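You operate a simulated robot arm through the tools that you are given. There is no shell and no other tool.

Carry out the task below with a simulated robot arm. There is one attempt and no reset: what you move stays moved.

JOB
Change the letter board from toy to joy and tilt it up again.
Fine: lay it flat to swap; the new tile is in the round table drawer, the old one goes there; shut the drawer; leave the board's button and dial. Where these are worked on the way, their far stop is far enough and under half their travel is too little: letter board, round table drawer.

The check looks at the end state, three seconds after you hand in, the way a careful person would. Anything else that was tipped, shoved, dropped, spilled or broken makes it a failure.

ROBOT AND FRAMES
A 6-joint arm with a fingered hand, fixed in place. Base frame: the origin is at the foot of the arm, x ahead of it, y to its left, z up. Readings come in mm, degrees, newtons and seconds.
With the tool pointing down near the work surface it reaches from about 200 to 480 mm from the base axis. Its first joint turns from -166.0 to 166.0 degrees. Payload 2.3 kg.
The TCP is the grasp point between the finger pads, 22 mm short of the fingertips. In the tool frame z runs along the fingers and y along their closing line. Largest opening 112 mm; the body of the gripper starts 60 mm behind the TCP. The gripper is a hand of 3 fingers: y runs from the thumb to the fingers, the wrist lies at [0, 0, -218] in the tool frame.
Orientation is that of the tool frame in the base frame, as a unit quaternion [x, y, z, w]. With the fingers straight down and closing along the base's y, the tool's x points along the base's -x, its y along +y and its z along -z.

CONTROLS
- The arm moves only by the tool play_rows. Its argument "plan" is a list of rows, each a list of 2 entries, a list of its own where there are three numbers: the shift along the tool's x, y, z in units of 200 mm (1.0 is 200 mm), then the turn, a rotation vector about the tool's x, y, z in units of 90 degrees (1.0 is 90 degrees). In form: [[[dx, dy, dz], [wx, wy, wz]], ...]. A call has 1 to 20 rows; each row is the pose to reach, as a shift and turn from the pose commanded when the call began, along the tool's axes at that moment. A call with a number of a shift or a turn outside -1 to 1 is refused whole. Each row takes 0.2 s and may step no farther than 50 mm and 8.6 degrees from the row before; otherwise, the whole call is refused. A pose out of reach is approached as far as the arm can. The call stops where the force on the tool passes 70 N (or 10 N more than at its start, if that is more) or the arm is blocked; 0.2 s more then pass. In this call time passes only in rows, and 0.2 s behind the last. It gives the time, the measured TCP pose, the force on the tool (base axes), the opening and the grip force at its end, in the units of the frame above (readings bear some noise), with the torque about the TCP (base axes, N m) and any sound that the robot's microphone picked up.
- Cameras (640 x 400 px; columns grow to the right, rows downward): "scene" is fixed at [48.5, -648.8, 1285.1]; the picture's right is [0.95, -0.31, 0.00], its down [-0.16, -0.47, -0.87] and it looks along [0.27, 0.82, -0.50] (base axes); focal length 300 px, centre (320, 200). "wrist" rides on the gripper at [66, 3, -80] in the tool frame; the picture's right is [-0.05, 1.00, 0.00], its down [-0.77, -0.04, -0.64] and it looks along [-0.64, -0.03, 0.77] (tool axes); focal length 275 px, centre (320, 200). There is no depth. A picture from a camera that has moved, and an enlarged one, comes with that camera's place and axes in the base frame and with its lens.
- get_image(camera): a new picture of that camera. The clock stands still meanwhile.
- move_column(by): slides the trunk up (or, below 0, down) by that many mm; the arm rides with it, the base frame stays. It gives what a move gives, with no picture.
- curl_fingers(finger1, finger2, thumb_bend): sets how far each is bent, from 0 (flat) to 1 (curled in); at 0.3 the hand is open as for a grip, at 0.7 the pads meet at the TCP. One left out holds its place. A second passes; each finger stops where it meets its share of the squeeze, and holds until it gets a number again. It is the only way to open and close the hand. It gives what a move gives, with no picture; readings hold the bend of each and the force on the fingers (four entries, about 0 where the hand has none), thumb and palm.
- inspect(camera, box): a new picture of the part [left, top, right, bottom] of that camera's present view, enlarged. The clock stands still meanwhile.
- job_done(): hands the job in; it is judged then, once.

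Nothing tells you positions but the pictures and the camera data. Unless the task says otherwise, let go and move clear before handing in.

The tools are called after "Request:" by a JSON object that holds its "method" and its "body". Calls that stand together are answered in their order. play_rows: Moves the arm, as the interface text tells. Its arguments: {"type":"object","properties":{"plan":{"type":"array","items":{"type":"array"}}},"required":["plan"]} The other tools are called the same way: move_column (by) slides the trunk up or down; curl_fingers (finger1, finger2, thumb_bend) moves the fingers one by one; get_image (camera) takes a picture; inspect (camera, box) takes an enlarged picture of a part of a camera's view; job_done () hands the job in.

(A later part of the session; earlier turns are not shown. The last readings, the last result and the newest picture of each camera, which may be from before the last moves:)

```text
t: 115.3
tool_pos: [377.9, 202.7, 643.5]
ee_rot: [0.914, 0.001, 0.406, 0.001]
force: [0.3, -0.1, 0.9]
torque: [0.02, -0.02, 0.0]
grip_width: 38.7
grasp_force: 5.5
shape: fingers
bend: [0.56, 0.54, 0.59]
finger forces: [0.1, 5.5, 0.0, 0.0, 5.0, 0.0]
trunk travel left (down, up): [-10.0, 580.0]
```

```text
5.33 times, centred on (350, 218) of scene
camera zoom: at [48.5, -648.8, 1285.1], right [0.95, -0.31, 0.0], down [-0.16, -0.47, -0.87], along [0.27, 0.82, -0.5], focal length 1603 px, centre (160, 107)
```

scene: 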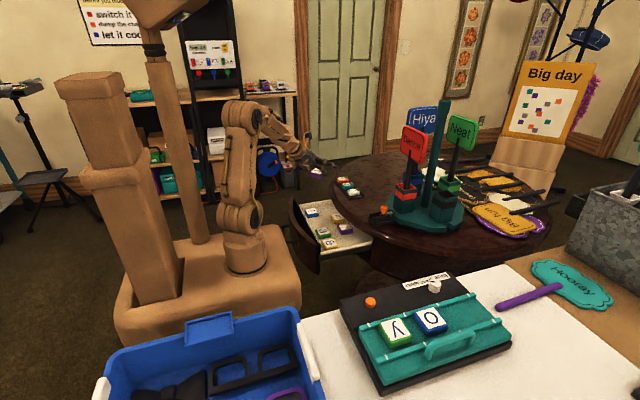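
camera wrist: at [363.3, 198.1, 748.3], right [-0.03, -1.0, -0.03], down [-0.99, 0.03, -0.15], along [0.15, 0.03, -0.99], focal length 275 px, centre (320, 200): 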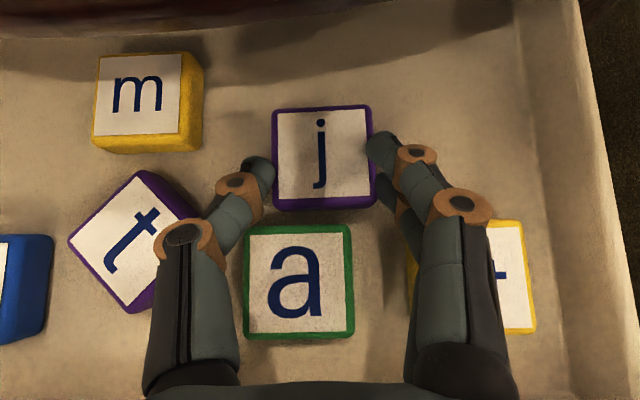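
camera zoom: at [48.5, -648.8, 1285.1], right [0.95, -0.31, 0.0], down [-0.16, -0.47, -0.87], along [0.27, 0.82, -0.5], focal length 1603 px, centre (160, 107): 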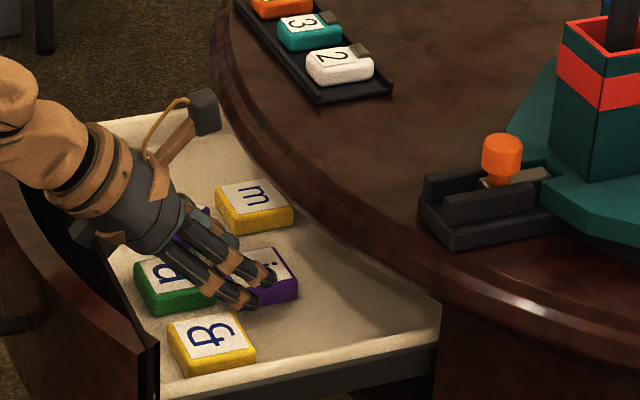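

"j" is now free at about (402, 200) and aligned with the axes. I release it and back out to re-grip in the un-flipped posture needed for the board.

Request:
{"method": "curl_fingers", "body": {"finger2": 0.46, "thumb_bend": 0.5}}

Request:
{"method": "play_rows", "body": {"plan": [[[0.01, 0, -0.05], [0, 0, 0]], [[0.03, 0, -0.15], [0, 0, 0]], [[0.06, 0, -0.3], [0, 0, 0]], [[0.16, 0, -0.45], [0, 0, 0]], [[0.3, 0, -0.55], [0, 0, 0]]]}}

Request:
{"method": "get_image", "body": {"camera": "wrist"}}

```text
t: 116.3
tool_pos: [378.7, 201.2, 644.0]
ee_rot: [0.914, 0.002, 0.405, 0.0]
force: [0.1, -0.1, -0.3]
torque: [0.02, 0.03, -0.03]
grip_width: 46.5
grasp_force: 0.0
shape: fingers
bend: [0.56, 0.46, 0.5]
finger forces: [0.0, 0.1, 0.0, 0.0, 0.1, 0.0]
trunk travel left (down, up): [-10.0, 580.0]
```

```text
t: 117.5
tool_pos: [337.0, 201.0, 762.5]
ee_rot: [0.914, 0.001, 0.406, 0.0]
force: [0.6, 0.7, 0.7]
torque: [-0.01, 0.0, 0.0]
grip_width: 46.8
grasp_force: 0.1
shape: fingers
bend: [0.56, 0.46, 0.5]
finger forces: [0.1, 0.0, 0.0, 0.0, 0.0, 0.0]
trunk travel left (down, up): [-10.0, 580.0]
```

```text
taken
camera wrist: at [321.5, 198.1, 867.4], right [-0.03, -1.0, -0.03], down [-0.99, 0.03, -0.15], along [0.15, 0.03, -0.99], focal length 275 px, centre (320, 200)
```

wrist: 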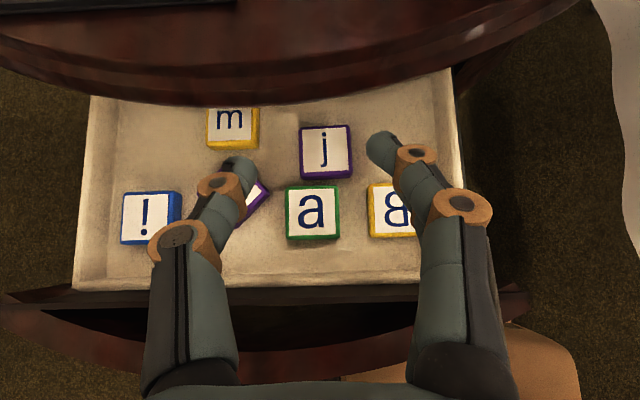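

I turn the hand back 180° about its axis (two quarter turns).

Request:
{"method": "play_rows", "body": {"plan": [[[0, 0, 0], [0, 0, -0.091]], [[0, 0, 0], [0, 0, -0.182]], [[0, 0, 0], [0, 0, -0.273]], [[0, 0, 0], [0, 0, -0.364]], [[0, 0, 0], [0, 0, -0.455]], [[0, 0, 0], [0, 0, -0.546]], [[0, 0, 0], [0, 0, -0.637]], [[0, 0, 0], [0, 0, -0.728]], [[0, 0, 0], [0, 0, -0.819]], [[0, 0, 0], [0, 0, -0.91]], [[0, 0, 0], [0, 0, -1.0]]]}}

Request:
{"method": "play_rows", "body": {"plan": [[[0, 0, 0], [0, 0, -0.091]], [[0, 0, 0], [0, 0, -0.182]], [[0, 0, 0], [0, 0, -0.273]], [[0, 0, 0], [0, 0, -0.364]], [[0, 0, 0], [0, 0, -0.455]], [[0, 0, 0], [0, 0, -0.546]], [[0, 0, 0], [0, 0, -0.637]], [[0, 0, 0], [0, 0, -0.728]], [[0, 0, 0], [0, 0, -0.819]], [[0, 0, 0], [0, 0, -0.91]], [[0, 0, 0], [0, 0, -1.0]]]}}

Request:
{"method": "play_rows", "body": {"plan": [[[0, 0, 0], [-0.0363, 0.0707, 0.028]], [[0, 0, 0], [-0.0726, 0.1414, 0.056]]]}}

Request:
{"method": "get_image", "body": {"camera": "wrist"}}

```text
t: 119.9
tool_pos: [337.4, 201.8, 762.7]
ee_rot: [0.645, 0.648, 0.287, 0.288]
force: [-0.2, 0.5, 0.6]
torque: [-0.02, 0.01, 0.05]
grip_width: 46.5
grasp_force: 0.0
shape: fingers
bend: [0.56, 0.46, 0.5]
finger forces: [0.1, 0.0, 0.1, 0.0, 0.0, 0.1]
trunk travel left (down, up): [-10.0, 580.0]
```

```text
t: 122.3
tool_pos: [337.4, 202.0, 762.9]
ee_rot: [-0.003, 0.914, 0.0, 0.406]
force: [-0.8, -0.2, 0.9]
torque: [0.01, -0.04, 0.01]
grip_width: 47.1
grasp_force: 0.0
shape: fingers
bend: [0.56, 0.46, 0.5]
finger forces: [0.0, 0.1, 0.0, 0.0, 0.0, 0.1]
trunk travel left (down, up): [-10.0, 580.0]
```

```text
t: 122.9
tool_pos: [337.0, 202.5, 762.2]
ee_rot: [0.016, 0.951, 0.07, 0.3]
force: [0.1, 0.3, 0.6]
torque: [0.0, -0.04, 0.0]
grip_width: 46.7
grasp_force: 0.0
shape: fingers
bend: [0.56, 0.46, 0.5]
finger forces: [0.0, 0.1, 0.1, 0.0, 0.1, 0.1]
trunk travel left (down, up): [-10.0, 580.0]
```

```text
taken
camera wrist: at [236.4, 199.4, 791.2], right [0.03, 0.99, 0.17], down [0.27, -0.17, 0.95], along [0.96, 0.02, -0.27], focal length 275 px, centre (320, 200)
```

wrist: 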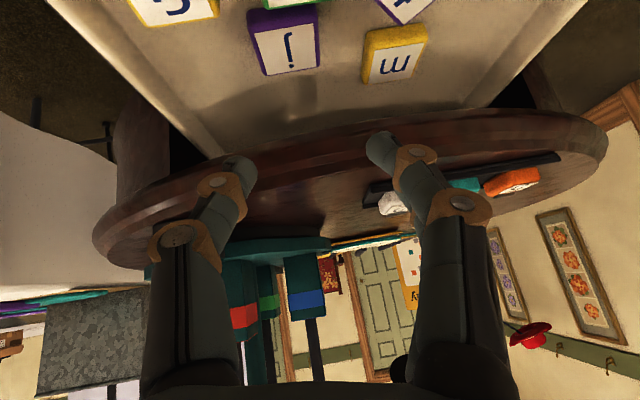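

Orientation is as designed. I set the fingers (finger 1 and thumb for gripping) and move to the pre-grasp position near "j".

Request:
{"method": "curl_fingers", "body": {"finger1": 0.46, "finger2": 0.35, "thumb_bend": 0.48}}

Request:
{"method": "play_rows", "body": {"plan": [[[0.036, -0.035, 0.091], [0, 0, 0]], [[0.072, -0.07, 0.182], [0, 0, 0]], [[0.1075, -0.105, 0.2735], [0, 0, 0]]]}}

Request:
{"method": "get_image", "body": {"camera": "wrist"}}

Request:
{"method": "inspect", "body": {"camera": "scene", "box": [300, 180, 400, 255]}}

```text
t: 123.9
tool_pos: [336.9, 203.4, 762.7]
ee_rot: [0.016, 0.951, 0.07, 0.301]
force: [0.0, -0.4, 0.6]
torque: [0.02, 0.01, 0.01]
grip_width: 63.0
grasp_force: 0.1
shape: fingers
bend: [0.46, 0.35, 0.48]
finger forces: [0.0, 0.0, 0.0, 0.0, 0.0, 0.1]
trunk travel left (down, up): [-10.0, 580.0]
```

```text
t: 124.7
tool_pos: [352.3, 189.9, 702.0]
ee_rot: [0.016, 0.951, 0.07, 0.302]
force: [0.5, -0.7, -0.1]
torque: [-0.01, 0.01, 0.01]
grip_width: 63.1
grasp_force: 0.1
shape: fingers
bend: [0.46, 0.35, 0.48]
finger forces: [0.1, 0.0, 0.2, 0.0, 0.0, 0.0]
trunk travel left (down, up): [-10.0, 580.0]
```

```text
taken
camera wrist: at [250.9, 186.9, 731.5], right [0.03, 0.99, 0.17], down [0.27, -0.17, 0.95], along [0.96, 0.02, -0.27], focal length 275 px, centre (320, 200)
```

wrist: 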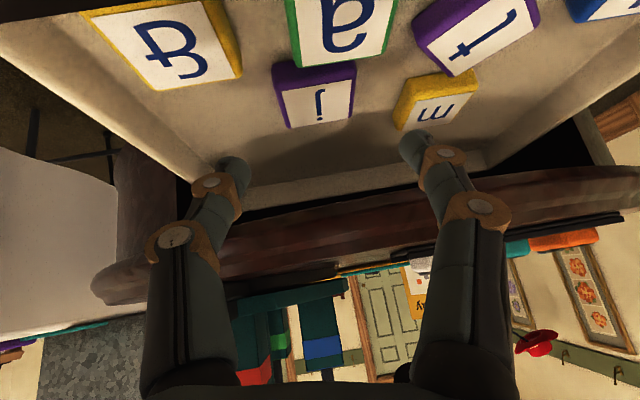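

```text
5.33 times, centred on (350, 218) of scene
camera zoom: at [48.5, -648.8, 1285.1], right [0.95, -0.31, 0.0], down [-0.16, -0.47, -0.87], along [0.27, 0.82, -0.5], focal length 1603 px, centre (160, 107)
```

zoom: 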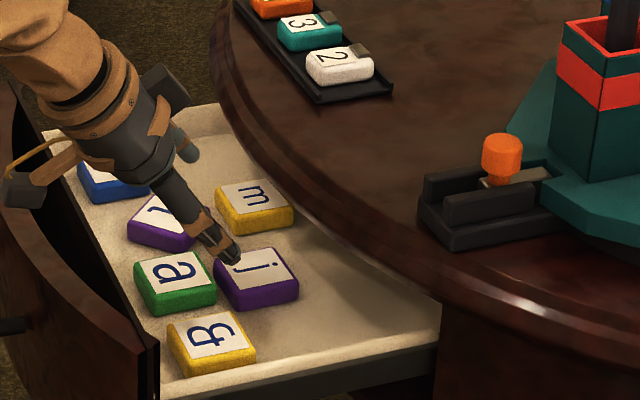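

Prediction and picture agree for "j". I advance along the tool axis.

Request:
{"method": "play_rows", "body": {"plan": [[[0.001, 0, 0.08], [0, 0, 0]], [[0.003, 0, 0.16], [0, 0, 0]], [[0.004, 0.001, 0.24], [0, 0, 0]]]}}

Request:
{"method": "get_image", "body": {"camera": "wrist"}}

Request:
{"method": "inspect", "body": {"camera": "scene", "box": [300, 180, 400, 255]}}

```text
t: 125.5
tool_pos: [378.8, 196.0, 662.8]
ee_rot: [0.016, 0.951, 0.07, 0.301]
force: [0.3, -0.4, -0.3]
torque: [0.0, -0.03, -0.03]
grip_width: 63.1
grasp_force: 0.0
shape: fingers
bend: [0.46, 0.35, 0.48]
finger forces: [0.0, 0.0, 0.1, 0.0, 0.0, 0.0]
trunk travel left (down, up): [-10.0, 580.0]
```

```text
taken
camera wrist: at [278.0, 193.2, 692.1], right [0.03, 0.99, 0.17], down [0.27, -0.17, 0.95], along [0.96, 0.02, -0.27], focal length 275 px, centre (320, 200)
```

wrist: 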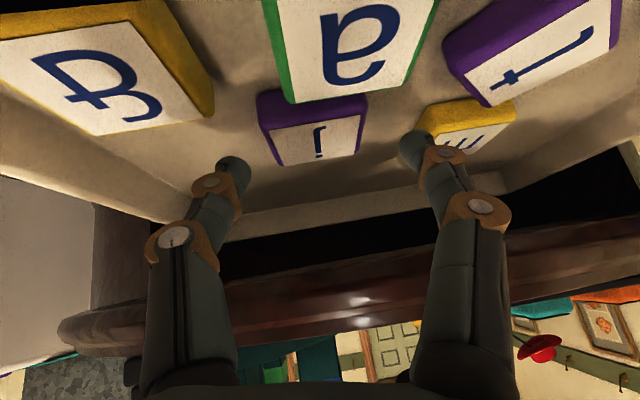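

```text
5.33 times, centred on (350, 218) of scene
camera zoom: at [48.5, -648.8, 1285.1], right [0.95, -0.31, 0.0], down [-0.16, -0.47, -0.87], along [0.27, 0.82, -0.5], focal length 1603 px, centre (160, 107)
```

zoom: 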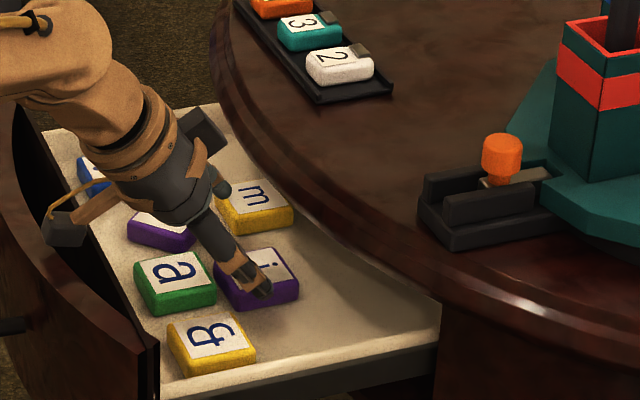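

Clear of the neighbours. I complete the approach in small steps.

Request:
{"method": "play_rows", "body": {"plan": [[[0, 0, 0.04], [0, 0, 0]], [[0, 0, 0.075], [0, 0, 0]], [[0, 0, 0.1], [0, 0, 0]]]}}

Request:
{"method": "inspect", "body": {"camera": "wrist", "box": [180, 60, 480, 240]}}

Request:
{"method": "inspect", "body": {"camera": "scene", "box": [310, 190, 390, 250]}}

```text
t: 126.2
tool_pos: [386.8, 197.7, 660.5]
ee_rot: [0.018, 0.947, 0.078, 0.311]
force: [0.2, -10.3, 47.0]
torque: [0.05, 5.21, 1.15]
grip_width: 63.0
grasp_force: 0.1
shape: fingers
bend: [0.46, 0.35, 0.48]
finger forces: [0.1, 0.0, 0.0, 0.0, 0.0, 0.0]
trunk travel left (down, up): [-10.0, 580.0]
stopped in row 3: the force on the tool passed its limit at 80 N (the readings are from after the stop); the commanded pose is now the measured one
```

```text
2.13 times, centred on (330, 150) of wrist
camera zoom: at [286.9, 194.2, 686.7], right [0.02, 0.98, 0.19], down [0.25, -0.19, 0.95], along [0.97, 0.02, -0.25], focal length 587 px, centre (299, 307)
```

zoom: 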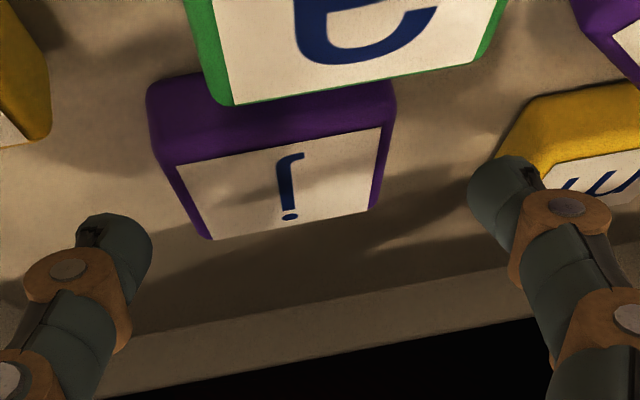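

```text
6.67 times, centred on (350, 220) of scene
camera zoom: at [48.5, -648.8, 1285.1], right [0.95, -0.31, 0.0], down [-0.16, -0.47, -0.87], along [0.27, 0.82, -0.5], focal length 2004 px, centre (120, 67)
```

zoom: 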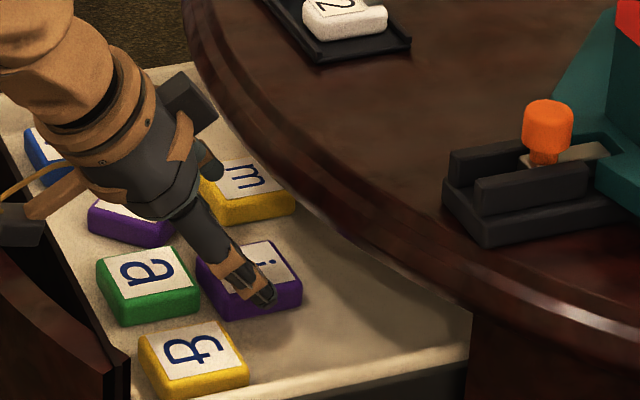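

The camera bracket hit the top of the drawer's front wall (stopped). I retreat up; then I'll grip "j" with a nearly vertical hand instead, which also allows all three fingers to hold it.

Request:
{"method": "play_rows", "body": {"plan": [[[-0.03, 0.01, -0.06], [0, 0, 0]], [[-0.08, 0.028, -0.15], [0, 0, 0]], [[-0.1356, 0.0484, -0.268], [0, 0, 0]]]}}

Request:
{"method": "inspect", "body": {"camera": "scene", "box": [260, 150, 440, 290]}}

```text
t: 127.0
tool_pos: [380.5, 199.2, 713.6]
ee_rot: [0.017, 0.949, 0.074, 0.306]
force: [-0.2, 0.0, 0.2]
torque: [0.04, -0.02, -0.02]
grip_width: 63.1
grasp_force: 0.1
shape: fingers
bend: [0.46, 0.35, 0.48]
finger forces: [0.1, 0.0, 0.0, 0.0, 0.1, 0.0]
trunk travel left (down, up): [-10.0, 580.0]
```

```text
2.86 times, centred on (350, 220) of scene
camera zoom: at [48.5, -648.8, 1285.1], right [0.95, -0.31, 0.0], down [-0.16, -0.47, -0.87], along [0.27, 0.82, -0.5], focal length 859 px, centre (234, 143)
```

zoom: 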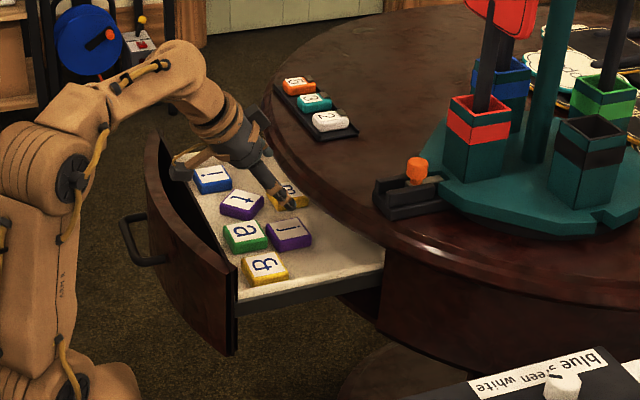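

All tiles and the drawer are unchanged. I reorient to a nearly vertical hand (18°/8°) above "j" and set all three fingers.

Request:
{"method": "play_rows", "body": {"plan": [[[0.004, -0.013, -0.005], [0.0035, 0.0655, 0.0013]], [[0.008, -0.026, -0.01], [0.0071, 0.131, 0.0027]], [[0.011, -0.039, -0.0153], [0.0106, 0.1966, 0.004]]]}}

Request:
{"method": "curl_fingers", "body": {"finger1": 0.46, "finger2": 0.46, "thumb_bend": 0.47}}

Request:
{"method": "get_image", "body": {"camera": "wrist"}}

```text
t: 127.8
tool_pos: [376.0, 193.2, 714.8]
ee_rot: [0.01, 0.986, 0.068, 0.155]
force: [0.9, 0.2, 0.3]
torque: [0.0, 0.0, 0.0]
grip_width: 63.4
grasp_force: 0.1
shape: fingers
bend: [0.46, 0.35, 0.48]
finger forces: [0.0, 0.0, 0.0, 0.0, 0.0, 0.0]
trunk travel left (down, up): [-10.0, 580.0]
```

```text
t: 128.8
tool_pos: [376.4, 191.9, 714.7]
ee_rot: [0.011, 0.985, 0.069, 0.157]
force: [0.2, 0.3, -0.1]
torque: [0.01, 0.01, 0.01]
grip_width: 64.6
grasp_force: 0.0
shape: fingers
bend: [0.46, 0.46, 0.47]
finger forces: [0.0, 0.0, 0.0, 0.0, 0.0, 0.0]
trunk travel left (down, up): [-10.0, 580.0]
```

```text
taken
camera wrist: at [288.1, 186.5, 772.0], right [0.04, 0.99, 0.15], down [0.54, -0.15, 0.83], along [0.84, 0.05, -0.54], focal length 275 px, centre (320, 200)
```

wrist: 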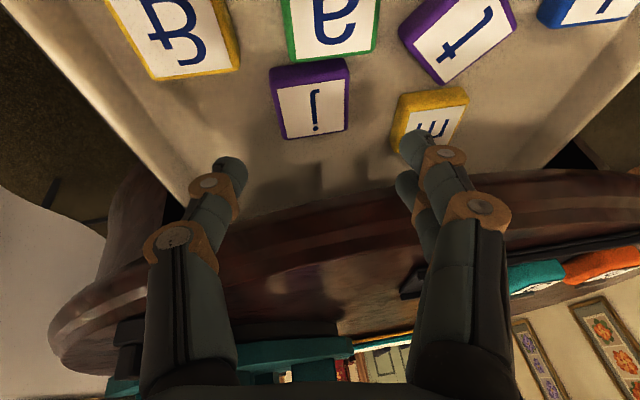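

Prediction agrees within a few mm. I go down toward "j".

Request:
{"method": "play_rows", "body": {"plan": [[[0.006, -0.005, 0.1], [0, 0, 0]], [[0.012, -0.01, 0.2], [0, 0, 0]], [[0.016, -0.013, 0.27], [0, 0, 0]]]}}

Request:
{"method": "get_image", "body": {"camera": "wrist"}}

Request:
{"method": "inspect", "body": {"camera": "scene", "box": [310, 190, 390, 250]}}

```text
t: 129.6
tool_pos: [389.7, 197.5, 663.4]
ee_rot: [0.011, 0.985, 0.07, 0.155]
force: [-0.2, 0.5, 0.4]
torque: [-0.01, -0.01, -0.01]
grip_width: 64.5
grasp_force: 0.0
shape: fingers
bend: [0.46, 0.46, 0.47]
finger forces: [0.0, 0.0, 0.1, 0.1, 0.1, 0.1]
trunk travel left (down, up): [-10.0, 580.0]
```

```text
taken
camera wrist: at [301.4, 191.0, 719.6], right [0.04, 0.99, 0.15], down [0.54, -0.15, 0.83], along [0.84, 0.05, -0.54], focal length 275 px, centre (320, 200)
```

wrist: 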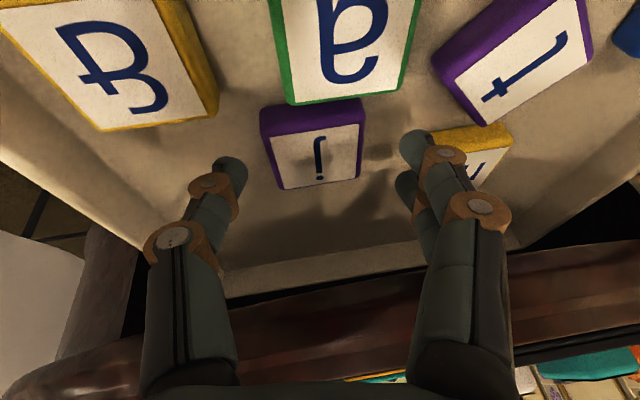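

```text
6.67 times, centred on (350, 220) of scene
camera zoom: at [48.5, -648.8, 1285.1], right [0.95, -0.31, 0.0], down [-0.16, -0.47, -0.87], along [0.27, 0.82, -0.5], focal length 2004 px, centre (120, 67)
```

zoom: 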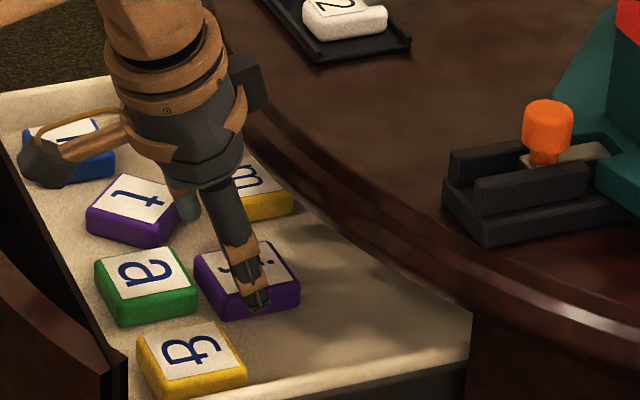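

Aligned. Final descent in small steps.

Request:
{"method": "play_rows", "body": {"plan": [[[0.001, -0.001, 0.04], [0, 0, 0]], [[0.002, -0.003, 0.075], [0, 0, 0]]]}}

Request:
{"method": "play_rows", "body": {"plan": [[[0, 0, 0.0215], [0, 0, 0]]]}}

Request:
{"method": "inspect", "body": {"camera": "wrist", "box": [180, 60, 480, 240]}}

Request:
{"method": "inspect", "body": {"camera": "scene", "box": [310, 190, 390, 250]}}

```text
t: 130.2
tool_pos: [394.7, 197.1, 648.8]
ee_rot: [0.011, 0.985, 0.068, 0.156]
force: [0.8, -0.2, 1.3]
torque: [0.02, -0.01, -0.03]
grip_width: 64.7
grasp_force: 0.2
shape: fingers
bend: [0.46, 0.46, 0.47]
finger forces: [0.0, 0.0, 0.1, 0.0, 0.0, 0.1]
trunk travel left (down, up): [-10.0, 580.0]
```

```text
t: 130.6
tool_pos: [395.1, 198.6, 644.7]
ee_rot: [0.012, 0.985, 0.068, 0.156]
force: [-0.9, 0.1, -0.7]
torque: [0.03, -0.02, 0.05]
grip_width: 64.6
grasp_force: 0.0
shape: fingers
bend: [0.46, 0.46, 0.47]
finger forces: [0.0, 0.0, 0.0, 0.0, 0.0, 0.0]
trunk travel left (down, up): [-10.0, 580.0]
```

```text
2.13 times, centred on (330, 150) of wrist
camera zoom: at [307.3, 193.0, 701.3], right [0.04, 0.99, 0.15], down [0.54, -0.15, 0.83], along [0.84, 0.05, -0.54], focal length 587 px, centre (299, 307)
```

zoom: 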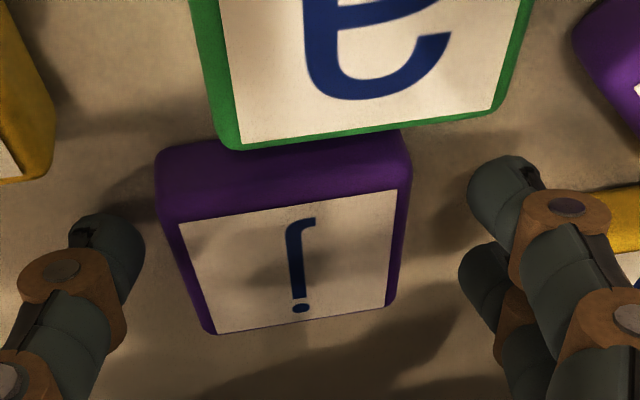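

```text
6.67 times, centred on (350, 220) of scene
camera zoom: at [48.5, -648.8, 1285.1], right [0.95, -0.31, 0.0], down [-0.16, -0.47, -0.87], along [0.27, 0.82, -0.5], focal length 2004 px, centre (120, 67)
```

zoom: 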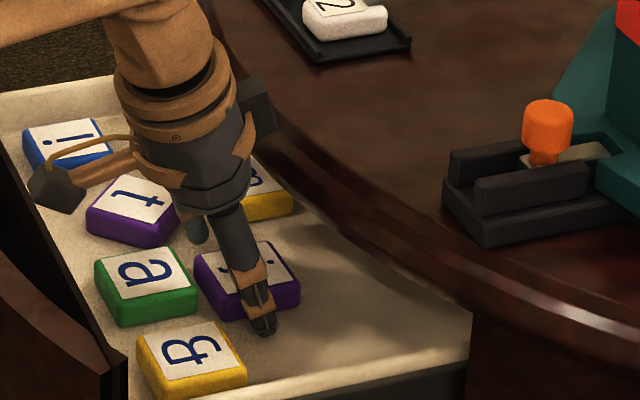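

All three fingers straddle "j". I close them.

Request:
{"method": "curl_fingers", "body": {"finger1": 0.6, "finger2": 0.6, "thumb_bend": 0.6}}

Request:
{"method": "inspect", "body": {"camera": "wrist", "box": [180, 60, 480, 240]}}

```text
t: 131.6
tool_pos: [395.4, 198.4, 643.6]
ee_rot: [0.012, 0.985, 0.069, 0.156]
force: [-0.2, -0.4, 0.8]
torque: [0.03, -0.03, 0.01]
grip_width: 44.1
grasp_force: 5.9
shape: fingers
bend: [0.54, 0.55, 0.56]
finger forces: [3.5, 2.5, 0.1, 0.0, 6.0, 0.1]
trunk travel left (down, up): [-10.0, 580.0]
```

```text
2.13 times, centred on (330, 150) of wrist
camera zoom: at [307.2, 193.0, 701.4], right [0.04, 0.99, 0.15], down [0.54, -0.15, 0.83], along [0.84, 0.05, -0.54], focal length 587 px, centre (299, 307)
```

zoom: 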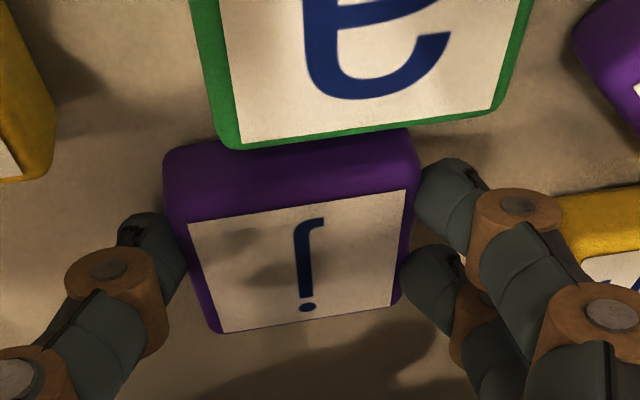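

A balanced three-finger grip (3.5 + 2.5 vs 6.0 N). I squeeze a bit harder and lift slightly.

Request:
{"method": "curl_fingers", "body": {"finger1": 0.65, "finger2": 0.65, "thumb_bend": 0.66}}

Request:
{"method": "play_rows", "body": {"plan": [[[-0.0077, 0.0035, -0.0236], [0, 0, 0]], [[-0.0153, 0.007, -0.0471], [0, 0, 0]], [[-0.03, 0.014, -0.0942], [0, 0, 0]]]}}

Request:
{"method": "inspect", "body": {"camera": "wrist", "box": [180, 60, 480, 240]}}

Request:
{"method": "inspect", "body": {"camera": "scene", "box": [310, 190, 390, 250]}}

```text
t: 132.6
tool_pos: [395.8, 198.5, 645.0]
ee_rot: [0.011, 0.985, 0.069, 0.156]
force: [0.9, 0.0, 5.9]
torque: [0.14, -0.14, -0.03]
grip_width: 42.9
grasp_force: 14.0
shape: fingers
bend: [0.54, 0.6, 0.59]
finger forces: [7.0, 10.5, 0.0, 0.1, 11.0, 0.0]
trunk travel left (down, up): [-10.0, 580.0]
```

```text
t: 133.4
tool_pos: [395.2, 198.9, 663.7]
ee_rot: [0.011, 0.985, 0.069, 0.155]
force: [-0.2, 0.5, -0.9]
torque: [0.03, 0.03, -0.02]
grip_width: 43.0
grasp_force: 11.5
shape: fingers
bend: [0.54, 0.59, 0.59]
finger forces: [7.0, 5.3, 0.0, 0.0, 11.1, 0.0]
trunk travel left (down, up): [-10.0, 580.0]
```

```text
2.13 times, centred on (330, 150) of wrist
camera zoom: at [307.2, 193.1, 721.3], right [0.04, 0.99, 0.15], down [0.54, -0.15, 0.83], along [0.84, 0.05, -0.54], focal length 587 px, centre (299, 307)
```

zoom: 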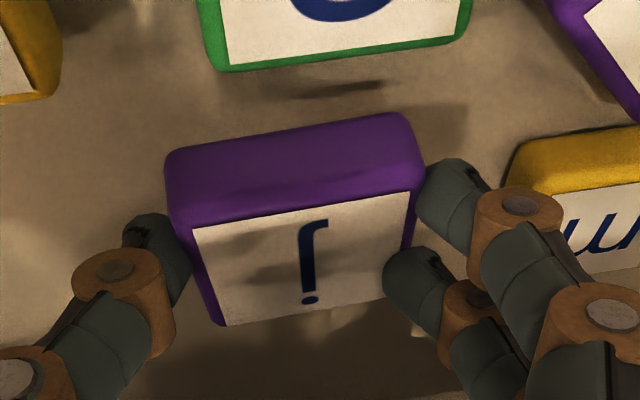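

```text
6.67 times, centred on (350, 220) of scene
camera zoom: at [48.5, -648.8, 1285.1], right [0.95, -0.31, 0.0], down [-0.16, -0.47, -0.87], along [0.27, 0.82, -0.5], focal length 2004 px, centre (120, 67)
```

zoom: 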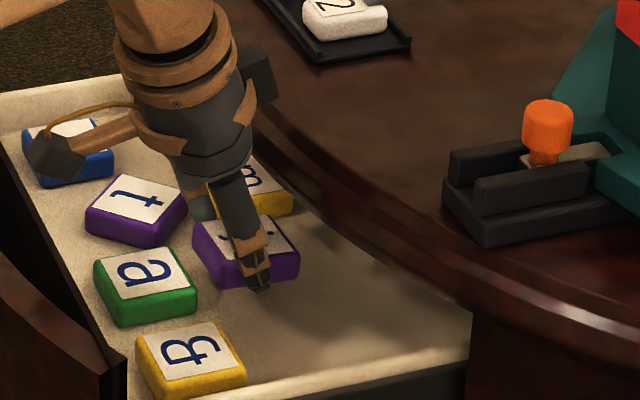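

"j" is held by all three fingers. I raise it out of the drawer with the trunk, in two stages.

Request:
{"method": "move_column", "body": {"by": 90}}

Request:
{"method": "inspect", "body": {"camera": "wrist", "box": [180, 60, 480, 240]}}

```text
t: 134.7
tool_pos: [395.3, 199.0, 755.3]
ee_rot: [0.012, 0.985, 0.068, 0.156]
force: [0.9, -0.7, 0.7]
torque: [0.02, -0.07, -0.06]
grip_width: 38.2
grasp_force: 7.7
shape: fingers
bend: [0.55, 0.65, 0.62]
finger forces: [7.7, 0.0, 0.0, 0.0, 7.7, 0.0]
trunk travel left (down, up): [-100.0, 490.0]
```

```text
2.13 times, centred on (330, 150) of wrist
camera zoom: at [307.2, 193.1, 811.3], right [0.04, 0.99, 0.15], down [0.54, -0.15, 0.83], along [0.84, 0.05, -0.54], focal length 587 px, centre (299, 307)
```

zoom: 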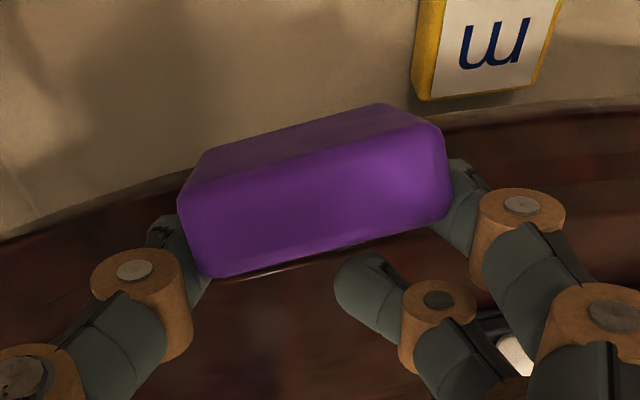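

The tile pivoted in the grip because finger 2 slipped over its top. I open finger 2 and lower again so the floor pushes the tile flat, then I'll re-grip better.

Request:
{"method": "curl_fingers", "body": {"finger2": 0.3}}

Request:
{"method": "move_column", "body": {"by": -75}}

Request:
{"method": "inspect", "body": {"camera": "wrist", "box": [180, 60, 480, 240]}}

Request:
{"method": "inspect", "body": {"camera": "scene", "box": [310, 190, 390, 250]}}

```text
t: 135.7
tool_pos: [396.4, 198.4, 754.2]
ee_rot: [0.011, 0.985, 0.069, 0.156]
force: [0.9, 1.0, 0.5]
torque: [0.01, -0.09, -0.03]
grip_width: 39.1
grasp_force: 8.2
shape: fingers
bend: [0.55, 0.3, 0.62]
finger forces: [8.2, 0.0, 0.0, 0.1, 7.9, 0.1]
trunk travel left (down, up): [-100.0, 490.0]
```

```text
t: 136.8
tool_pos: [395.2, 198.5, 679.0]
ee_rot: [0.011, 0.985, 0.069, 0.157]
force: [1.5, 0.9, -0.3]
torque: [0.03, -0.09, -0.07]
grip_width: 39.1
grasp_force: 7.8
shape: fingers
bend: [0.55, 0.3, 0.62]
finger forces: [8.0, 0.1, 0.1, 0.1, 7.8, 0.0]
trunk travel left (down, up): [-25.0, 565.0]
```

```text
2.13 times, centred on (330, 150) of wrist
camera zoom: at [307.2, 193.0, 736.2], right [0.04, 0.99, 0.15], down [0.54, -0.15, 0.83], along [0.84, 0.05, -0.54], focal length 587 px, centre (299, 307)
```

zoom: 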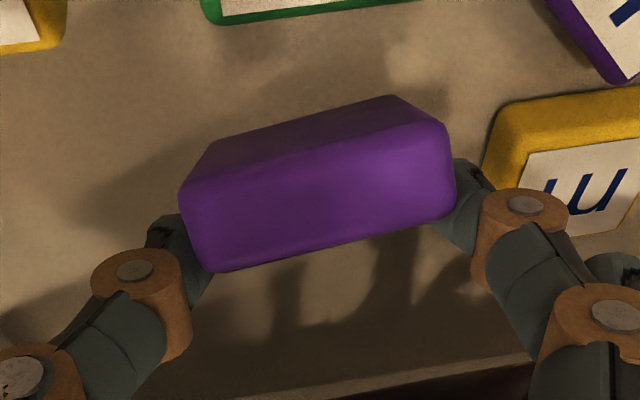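

```text
6.67 times, centred on (350, 220) of scene
camera zoom: at [48.5, -648.8, 1285.1], right [0.95, -0.31, 0.0], down [-0.16, -0.47, -0.87], along [0.27, 0.82, -0.5], focal length 2004 px, centre (120, 67)
```

zoom: 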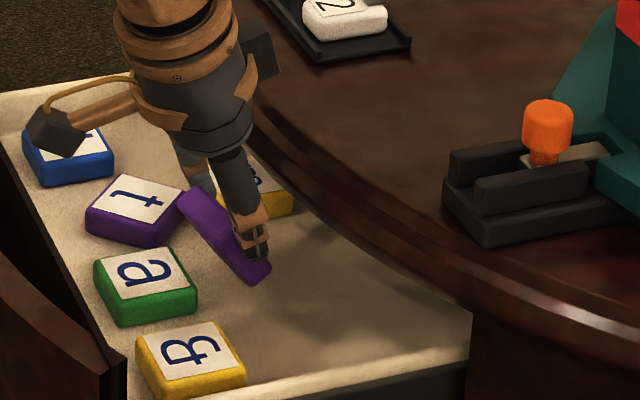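

The tile is held tilted ~60° (outer edge down). I tilt the hand 10° further outward to reduce that, so that when set down on its outer edge it falls back flat, face up.

Request:
{"method": "play_rows", "body": {"plan": [[[0, 0, 0], [0, -0.0555, 0]], [[0, 0, 0], [0, -0.111, 0]]]}}

Request:
{"method": "move_column", "body": {"by": -15}}

Request:
{"method": "inspect", "body": {"camera": "scene", "box": [310, 190, 390, 250]}}

Request:
{"method": "inspect", "body": {"camera": "wrist", "box": [180, 60, 480, 240]}}

```text
t: 137.4
tool_pos: [395.3, 196.8, 679.0]
ee_rot: [0.017, 0.968, 0.068, 0.241]
force: [0.4, 0.0, -0.5]
torque: [0.0, -0.07, -0.04]
grip_width: 38.8
grasp_force: 7.8
shape: fingers
bend: [0.55, 0.3, 0.62]
finger forces: [8.0, 0.4, 0.0, 0.1, 7.8, 0.0]
trunk travel left (down, up): [-25.0, 565.0]
```

```text
t: 138.0
tool_pos: [394.4, 197.5, 663.9]
ee_rot: [0.016, 0.968, 0.068, 0.241]
force: [1.5, 0.2, 0.4]
torque: [0.04, -0.1, -0.04]
grip_width: 38.8
grasp_force: 7.6
shape: fingers
bend: [0.55, 0.3, 0.62]
finger forces: [8.0, 0.0, 0.0, 0.0, 7.8, 0.0]
trunk travel left (down, up): [-10.0, 580.0]
```

```text
6.67 times, centred on (350, 220) of scene
camera zoom: at [48.5, -648.8, 1285.1], right [0.95, -0.31, 0.0], down [-0.16, -0.47, -0.87], along [0.27, 0.82, -0.5], focal length 2004 px, centre (120, 67)
```

zoom: 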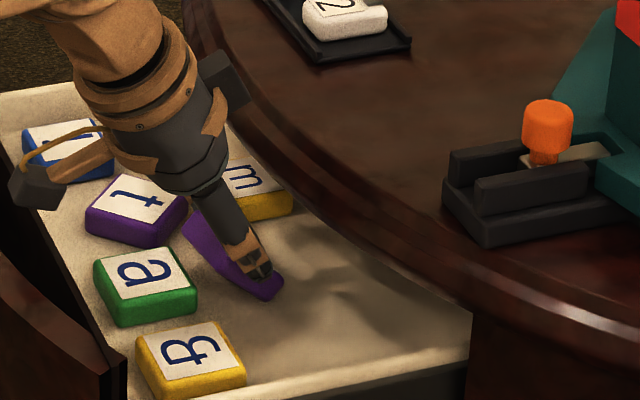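

```text
2.13 times, centred on (330, 150) of wrist
camera zoom: at [298.6, 195.2, 705.0], right [0.04, 0.99, 0.16], down [0.38, -0.16, 0.91], along [0.92, 0.02, -0.38], focal length 587 px, centre (299, 307)
```

zoom: 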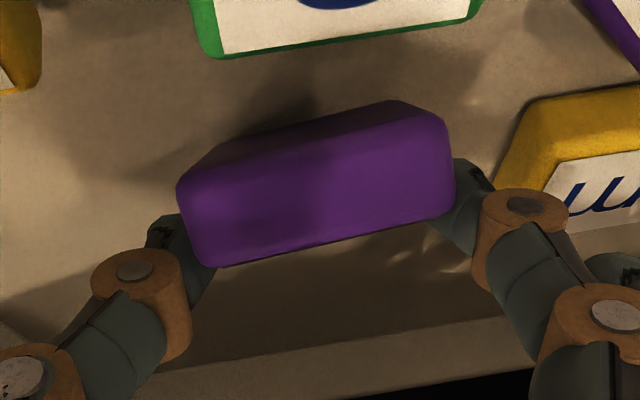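

I lower in small steps until the tile's edge touches the floor.

Request:
{"method": "play_rows", "body": {"plan": [[[0.007, -0.0021, 0.0131], [0, 0, 0]], [[0.0116, -0.0035, 0.0218], [0, 0, 0]]]}}

Request:
{"method": "play_rows", "body": {"plan": [[[0.007, -0.0021, 0.0131], [0, 0, 0]]]}}

Request:
{"method": "play_rows", "body": {"plan": [[[0.007, -0.0021, 0.0131], [0, 0, 0]]]}}

```text
t: 138.6
tool_pos: [395.1, 198.6, 658.6]
ee_rot: [0.017, 0.968, 0.069, 0.241]
force: [1.4, 0.1, 1.7]
torque: [0.04, -0.12, -0.03]
grip_width: 38.9
grasp_force: 8.6
shape: fingers
bend: [0.55, 0.3, 0.62]
finger forces: [7.8, 0.0, 0.1, 0.1, 8.0, 0.1]
trunk travel left (down, up): [-10.0, 580.0]
```

```text
t: 139.0
tool_pos: [394.4, 197.5, 655.0]
ee_rot: [0.017, 0.968, 0.067, 0.241]
force: [1.3, 0.2, 0.2]
torque: [0.01, -0.11, -0.03]
grip_width: 38.9
grasp_force: 7.8
shape: fingers
bend: [0.55, 0.3, 0.62]
finger forces: [8.0, 0.1, 0.0, 0.0, 7.7, 0.1]
trunk travel left (down, up): [-10.0, 580.0]
```

```text
t: 139.4
tool_pos: [395.3, 198.2, 652.5]
ee_rot: [0.016, 0.968, 0.068, 0.241]
force: [-0.1, 0.2, 0.2]
torque: [0.03, -0.02, 0.02]
grip_width: 39.1
grasp_force: 7.9
shape: fingers
bend: [0.55, 0.3, 0.62]
finger forces: [8.0, 0.1, 0.0, 0.0, 7.9, 0.0]
trunk travel left (down, up): [-10.0, 580.0]
```

Let me check how the tile is doing now.

Request:
{"method": "inspect", "body": {"camera": "wrist", "box": [180, 60, 480, 240]}}

Request:
{"method": "inspect", "body": {"camera": "scene", "box": [320, 200, 380, 245]}}

```text
2.13 times, centred on (330, 150) of wrist
camera zoom: at [298.4, 195.3, 694.2], right [0.04, 0.99, 0.16], down [0.38, -0.16, 0.91], along [0.92, 0.02, -0.38], focal length 587 px, centre (299, 307)
```

zoom: 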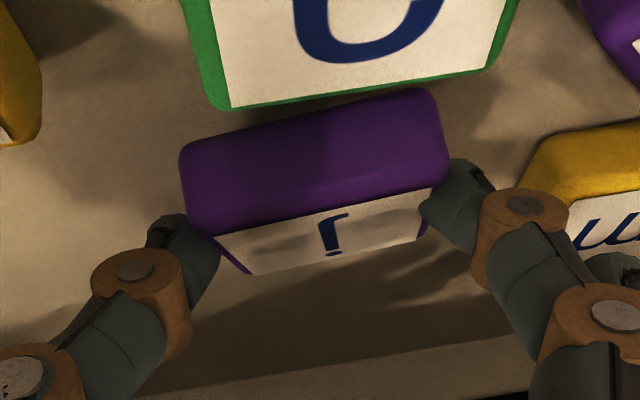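

```text
8.89 times, centred on (350, 222) of scene
camera zoom: at [48.5, -648.8, 1285.1], right [0.95, -0.31, 0.0], down [-0.16, -0.47, -0.87], along [0.27, 0.82, -0.5], focal length 2671 px, centre (53, 0)
```

zoom: 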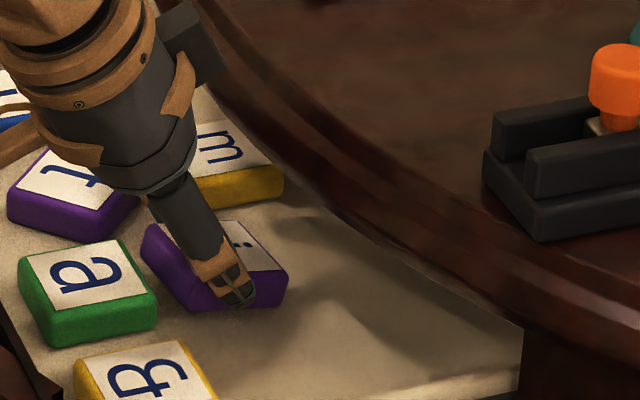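

The floor has rotated it nearly flat again, letter up. I release it now.

Request:
{"method": "curl_fingers", "body": {"finger1": 0.47, "thumb_bend": 0.52}}

Request:
{"method": "play_rows", "body": {"plan": [[[-0.02, 0.006, -0.04], [0, 0, 0]], [[-0.06, 0.018, -0.12], [0, 0, 0]], [[-0.12, 0.036, -0.24], [0, 0, 0]], [[-0.2, 0.06, -0.4], [0, 0, 0]], [[-0.26, 0.08, -0.55], [0, 0, 0]]]}}

Request:
{"method": "get_image", "body": {"camera": "wrist"}}

Request:
{"method": "inspect", "body": {"camera": "scene", "box": [310, 190, 390, 250]}}

```text
t: 140.4
tool_pos: [394.9, 197.5, 653.6]
ee_rot: [0.016, 0.968, 0.068, 0.241]
force: [0.7, -0.4, 0.3]
torque: [-0.02, -0.02, 0.03]
grip_width: 55.8
grasp_force: 0.1
shape: fingers
bend: [0.47, 0.3, 0.52]
finger forces: [0.0, 0.0, 0.0, 0.1, 0.0, 0.0]
trunk travel left (down, up): [-10.0, 580.0]
```

```text
t: 141.6
tool_pos: [389.3, 197.2, 775.0]
ee_rot: [0.017, 0.968, 0.067, 0.241]
force: [-0.4, 0.3, 0.0]
torque: [-0.03, -0.03, 0.02]
grip_width: 55.9
grasp_force: 0.0
shape: fingers
bend: [0.47, 0.3, 0.52]
finger forces: [0.1, 0.0, 0.1, 0.1, 0.1, 0.0]
trunk travel left (down, up): [-10.0, 580.0]
```

```text
taken
camera wrist: at [292.9, 193.8, 816.6], right [0.04, 0.99, 0.16], down [0.38, -0.16, 0.91], along [0.92, 0.02, -0.38], focal length 275 px, centre (320, 200)
```

wrist: 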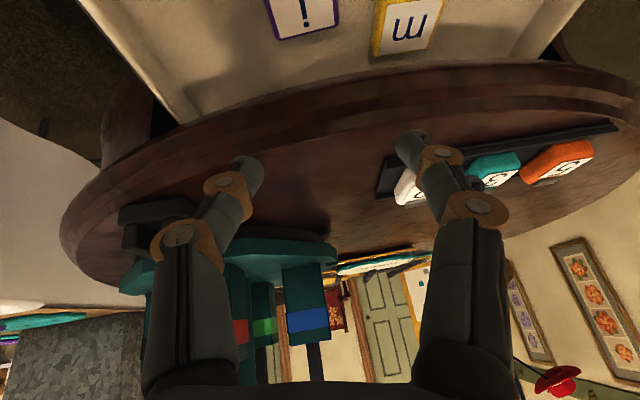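

```text
6.67 times, centred on (350, 220) of scene
camera zoom: at [48.5, -648.8, 1285.1], right [0.95, -0.31, 0.0], down [-0.16, -0.47, -0.87], along [0.27, 0.82, -0.5], focal length 2004 px, centre (120, 67)
```

zoom: 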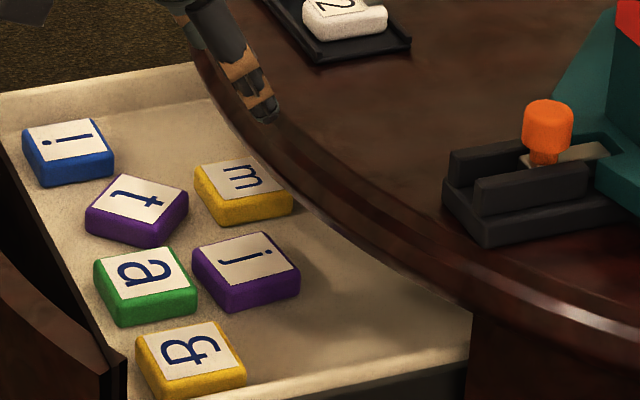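

"j" lies flat again, letter up. I'll now use the flipped, nearly vertical posture (12°) with three fingers: first level, then rotate the hand by 180°.

Request:
{"method": "play_rows", "body": {"plan": [[[0.053, 0.009, -0.056], [0.0281, 0.059, -0.0098]], [[0.107, 0.017, -0.111], [0.0562, 0.118, -0.0196]], [[0.16, 0.026, -0.167], [0.0843, 0.177, -0.0294]]]}}

Request:
{"method": "play_rows", "body": {"plan": [[[0, 0, 0], [0, 0, 0.091]], [[0, 0, 0], [0, 0, 0.182]], [[0, 0, 0], [0, 0, 0.273]], [[0, 0, 0], [0, 0, 0.364]], [[0, 0, 0], [0, 0, 0.455]], [[0, 0, 0], [0, 0, 0.546]], [[0, 0, 0], [0, 0, 0.637]], [[0, 0, 0], [0, 0, 0.728]], [[0, 0, 0], [0, 0, 0.819]], [[0, 0, 0], [0, 0, 0.91]], [[0, 0, 0], [0, 0, 1.0]]]}}

Request:
{"method": "play_rows", "body": {"plan": [[[0, 0, 0], [0, 0, 0.091]], [[0, 0, 0], [0, 0, 0.182]], [[0, 0, 0], [0, 0, 0.273]], [[0, 0, 0], [0, 0, 0.364]], [[0, 0, 0], [0, 0, 0.455]], [[0, 0, 0], [0, 0, 0.546]], [[0, 0, 0], [0, 0, 0.637]], [[0, 0, 0], [0, 0, 0.728]], [[0, 0, 0], [0, 0, 0.819]], [[0, 0, 0], [0, 0, 0.91]], [[0, 0, 0], [0, 0, 1.0]]]}}

Request:
{"method": "get_image", "body": {"camera": "wrist"}}

```text
t: 142.4
tool_pos: [347.6, 200.6, 770.6]
ee_rot: [0.001, 0.991, 0.007, 0.137]
force: [-0.6, -0.5, 0.4]
torque: [0.04, -0.02, -0.02]
grip_width: 56.0
grasp_force: 0.0
shape: fingers
bend: [0.47, 0.3, 0.52]
finger forces: [0.0, 0.0, 0.0, 0.0, 0.0, 0.0]
out of reach, approached as far as the arm can: row 2, 3
trunk travel left (down, up): [-10.0, 580.0]
```

```text
t: 144.8
tool_pos: [347.2, 198.8, 769.9]
ee_rot: [0.702, 0.698, 0.102, 0.094]
force: [0.0, -0.5, 0.7]
torque: [-0.03, 0.01, 0.0]
grip_width: 55.8
grasp_force: 0.1
shape: fingers
bend: [0.47, 0.3, 0.52]
finger forces: [0.1, 0.0, 0.1, 0.0, 0.0, 0.1]
trunk travel left (down, up): [-10.0, 580.0]
```

```text
t: 147.2
tool_pos: [347.0, 201.5, 769.0]
ee_rot: [0.991, -0.003, 0.137, -0.006]
force: [0.9, -0.2, -0.3]
torque: [0.02, 0.0, 0.02]
grip_width: 55.9
grasp_force: 0.0
shape: fingers
bend: [0.47, 0.3, 0.52]
finger forces: [0.0, 0.0, 0.0, 0.0, 0.0, 0.0]
trunk travel left (down, up): [-10.0, 580.0]
```

```text
taken
camera wrist: at [389.1, 195.0, 866.1], right [-0.05, -1.0, -0.03], down [-0.91, 0.04, 0.4], along [-0.4, 0.04, -0.92], focal length 275 px, centre (320, 200)
```

wrist: 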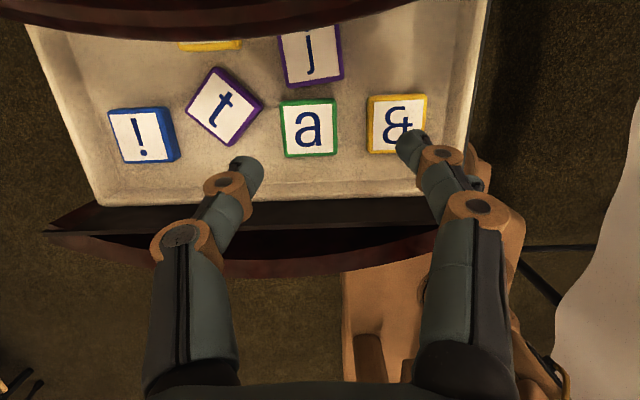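

The hand is flipped. I move above "j" and correct the tilt to 12° for a closer look.

Request:
{"method": "play_rows", "body": {"plan": [[[0.04, -0.005, 0.1], [0, -0.014, 0]], [[0.09, -0.01, 0.21], [0, -0.028, 0]], [[0.1335, -0.015, 0.319], [0, -0.041, 0]]]}}

Request:
{"method": "curl_fingers", "body": {"finger1": 0.46, "finger2": 0.46, "thumb_bend": 0.47}}

Request:
{"method": "get_image", "body": {"camera": "wrist"}}

Request:
{"method": "inspect", "body": {"camera": "scene", "box": [310, 180, 410, 255]}}

```text
t: 148.0
tool_pos: [391.0, 204.1, 714.5]
ee_rot: [0.994, -0.002, 0.105, -0.006]
force: [0.2, 0.2, -0.1]
torque: [0.01, 0.0, -0.02]
grip_width: 56.0
grasp_force: 0.1
shape: fingers
bend: [0.47, 0.3, 0.52]
finger forces: [0.0, 0.0, 0.0, 0.0, 0.0, 0.0]
trunk travel left (down, up): [-10.0, 580.0]
```

```text
t: 149.0
tool_pos: [391.1, 201.9, 715.8]
ee_rot: [0.994, -0.002, 0.106, -0.006]
force: [-0.2, 0.2, -0.7]
torque: [-0.02, 0.03, 0.02]
grip_width: 64.6
grasp_force: 0.1
shape: fingers
bend: [0.46, 0.46, 0.47]
finger forces: [0.0, 0.0, 0.1, 0.0, 0.0, 0.1]
trunk travel left (down, up): [-10.0, 580.0]
```

```text
taken
camera wrist: at [438.9, 198.4, 809.1], right [-0.05, -1.0, -0.02], down [-0.89, 0.03, 0.46], along [-0.46, 0.04, -0.89], focal length 275 px, centre (320, 200)
```

wrist: 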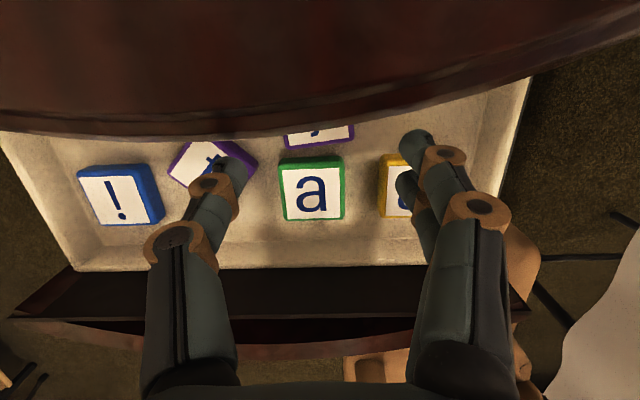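

```text
5.33 times, centred on (360, 218) of scene
camera zoom: at [48.5, -648.8, 1285.1], right [0.95, -0.31, 0.0], down [-0.16, -0.47, -0.87], along [0.27, 0.82, -0.5], focal length 1603 px, centre (107, 107)
```

zoom: 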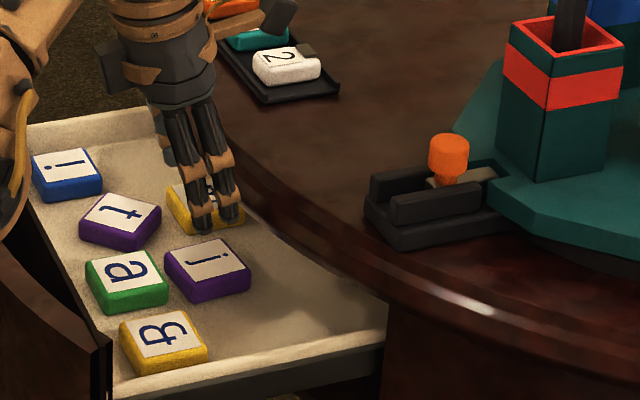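

The tabletop hides "j" from this camera, so I use the scene view: "j" is at about (403.5, 205.5). I descend along the planned line.

Request:
{"method": "play_rows", "body": {"plan": [[[-0.015, 0, 0.1], [0, 0, 0]], [[-0.028, -0.001, 0.2], [0, 0, 0]], [[-0.036, -0.001, 0.28], [0, 0, 0]]]}}

Request:
{"method": "inspect", "body": {"camera": "scene", "box": [320, 195, 380, 240]}}

Request:
{"method": "get_image", "body": {"camera": "wrist"}}

```text
t: 149.8
tool_pos: [396.3, 204.2, 659.7]
ee_rot: [0.994, -0.003, 0.105, -0.006]
force: [-0.5, -0.5, 0.1]
torque: [-0.02, 0.0, 0.0]
grip_width: 64.6
grasp_force: 0.0
shape: fingers
bend: [0.46, 0.46, 0.47]
finger forces: [0.0, 0.0, 0.0, 0.1, 0.0, 0.0]
trunk travel left (down, up): [-10.0, 580.0]
```

```text
8.89 times, centred on (350, 218) of scene
camera zoom: at [48.5, -648.8, 1285.1], right [0.95, -0.31, 0.0], down [-0.16, -0.47, -0.87], along [0.27, 0.82, -0.5], focal length 2671 px, centre (53, 44)
```

zoom: 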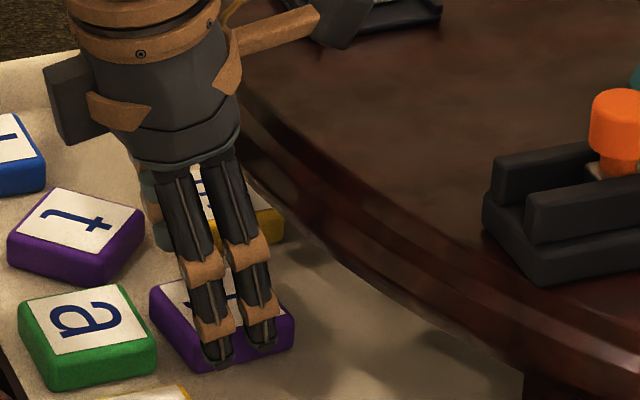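

```text
taken
camera wrist: at [443.3, 199.6, 752.9], right [-0.05, -1.0, -0.02], down [-0.89, 0.03, 0.46], along [-0.46, 0.04, -0.89], focal length 275 px, centre (320, 200)
```

wrist: 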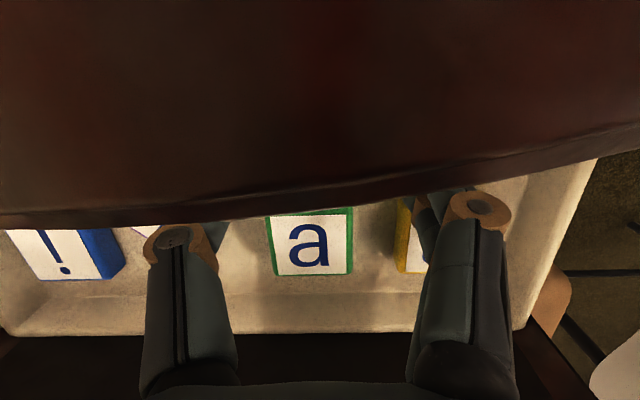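

Fingers are aligned with "j" on its near side. I complete the descent.

Request:
{"method": "play_rows", "body": {"plan": [[[-0.005, 0.002, 0.035], [0, 0, 0]], [[-0.009, 0.004, 0.07], [0, 0, 0]]]}}

Request:
{"method": "play_rows", "body": {"plan": [[[-0.003, 0.001, 0.018], [0, 0, 0]]]}}

Request:
{"method": "inspect", "body": {"camera": "scene", "box": [320, 195, 380, 240]}}

```text
t: 150.4
tool_pos: [396.3, 203.7, 646.4]
ee_rot: [0.994, -0.002, 0.105, -0.006]
force: [-0.9, 0.1, 0.3]
torque: [-0.01, -0.01, 0.0]
grip_width: 64.6
grasp_force: 0.1
shape: fingers
bend: [0.46, 0.46, 0.47]
finger forces: [0.0, 0.0, 0.1, 0.0, 0.1, 0.0]
trunk travel left (down, up): [-10.0, 580.0]
```

```text
t: 150.8
tool_pos: [398.0, 204.1, 642.2]
ee_rot: [0.994, -0.001, 0.106, -0.007]
force: [0.6, 0.6, -0.3]
torque: [0.0, 0.0, -0.01]
grip_width: 64.4
grasp_force: 0.0
shape: fingers
bend: [0.46, 0.46, 0.47]
finger forces: [0.0, 0.1, 0.0, 0.0, 0.0, 0.1]
trunk travel left (down, up): [-10.0, 580.0]
```

```text
8.89 times, centred on (350, 218) of scene
camera zoom: at [48.5, -648.8, 1285.1], right [0.95, -0.31, 0.0], down [-0.16, -0.47, -0.87], along [0.27, 0.82, -0.5], focal length 2671 px, centre (53, 44)
```

zoom: 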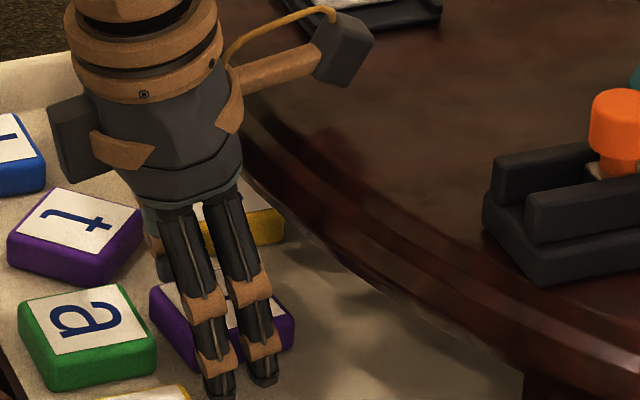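

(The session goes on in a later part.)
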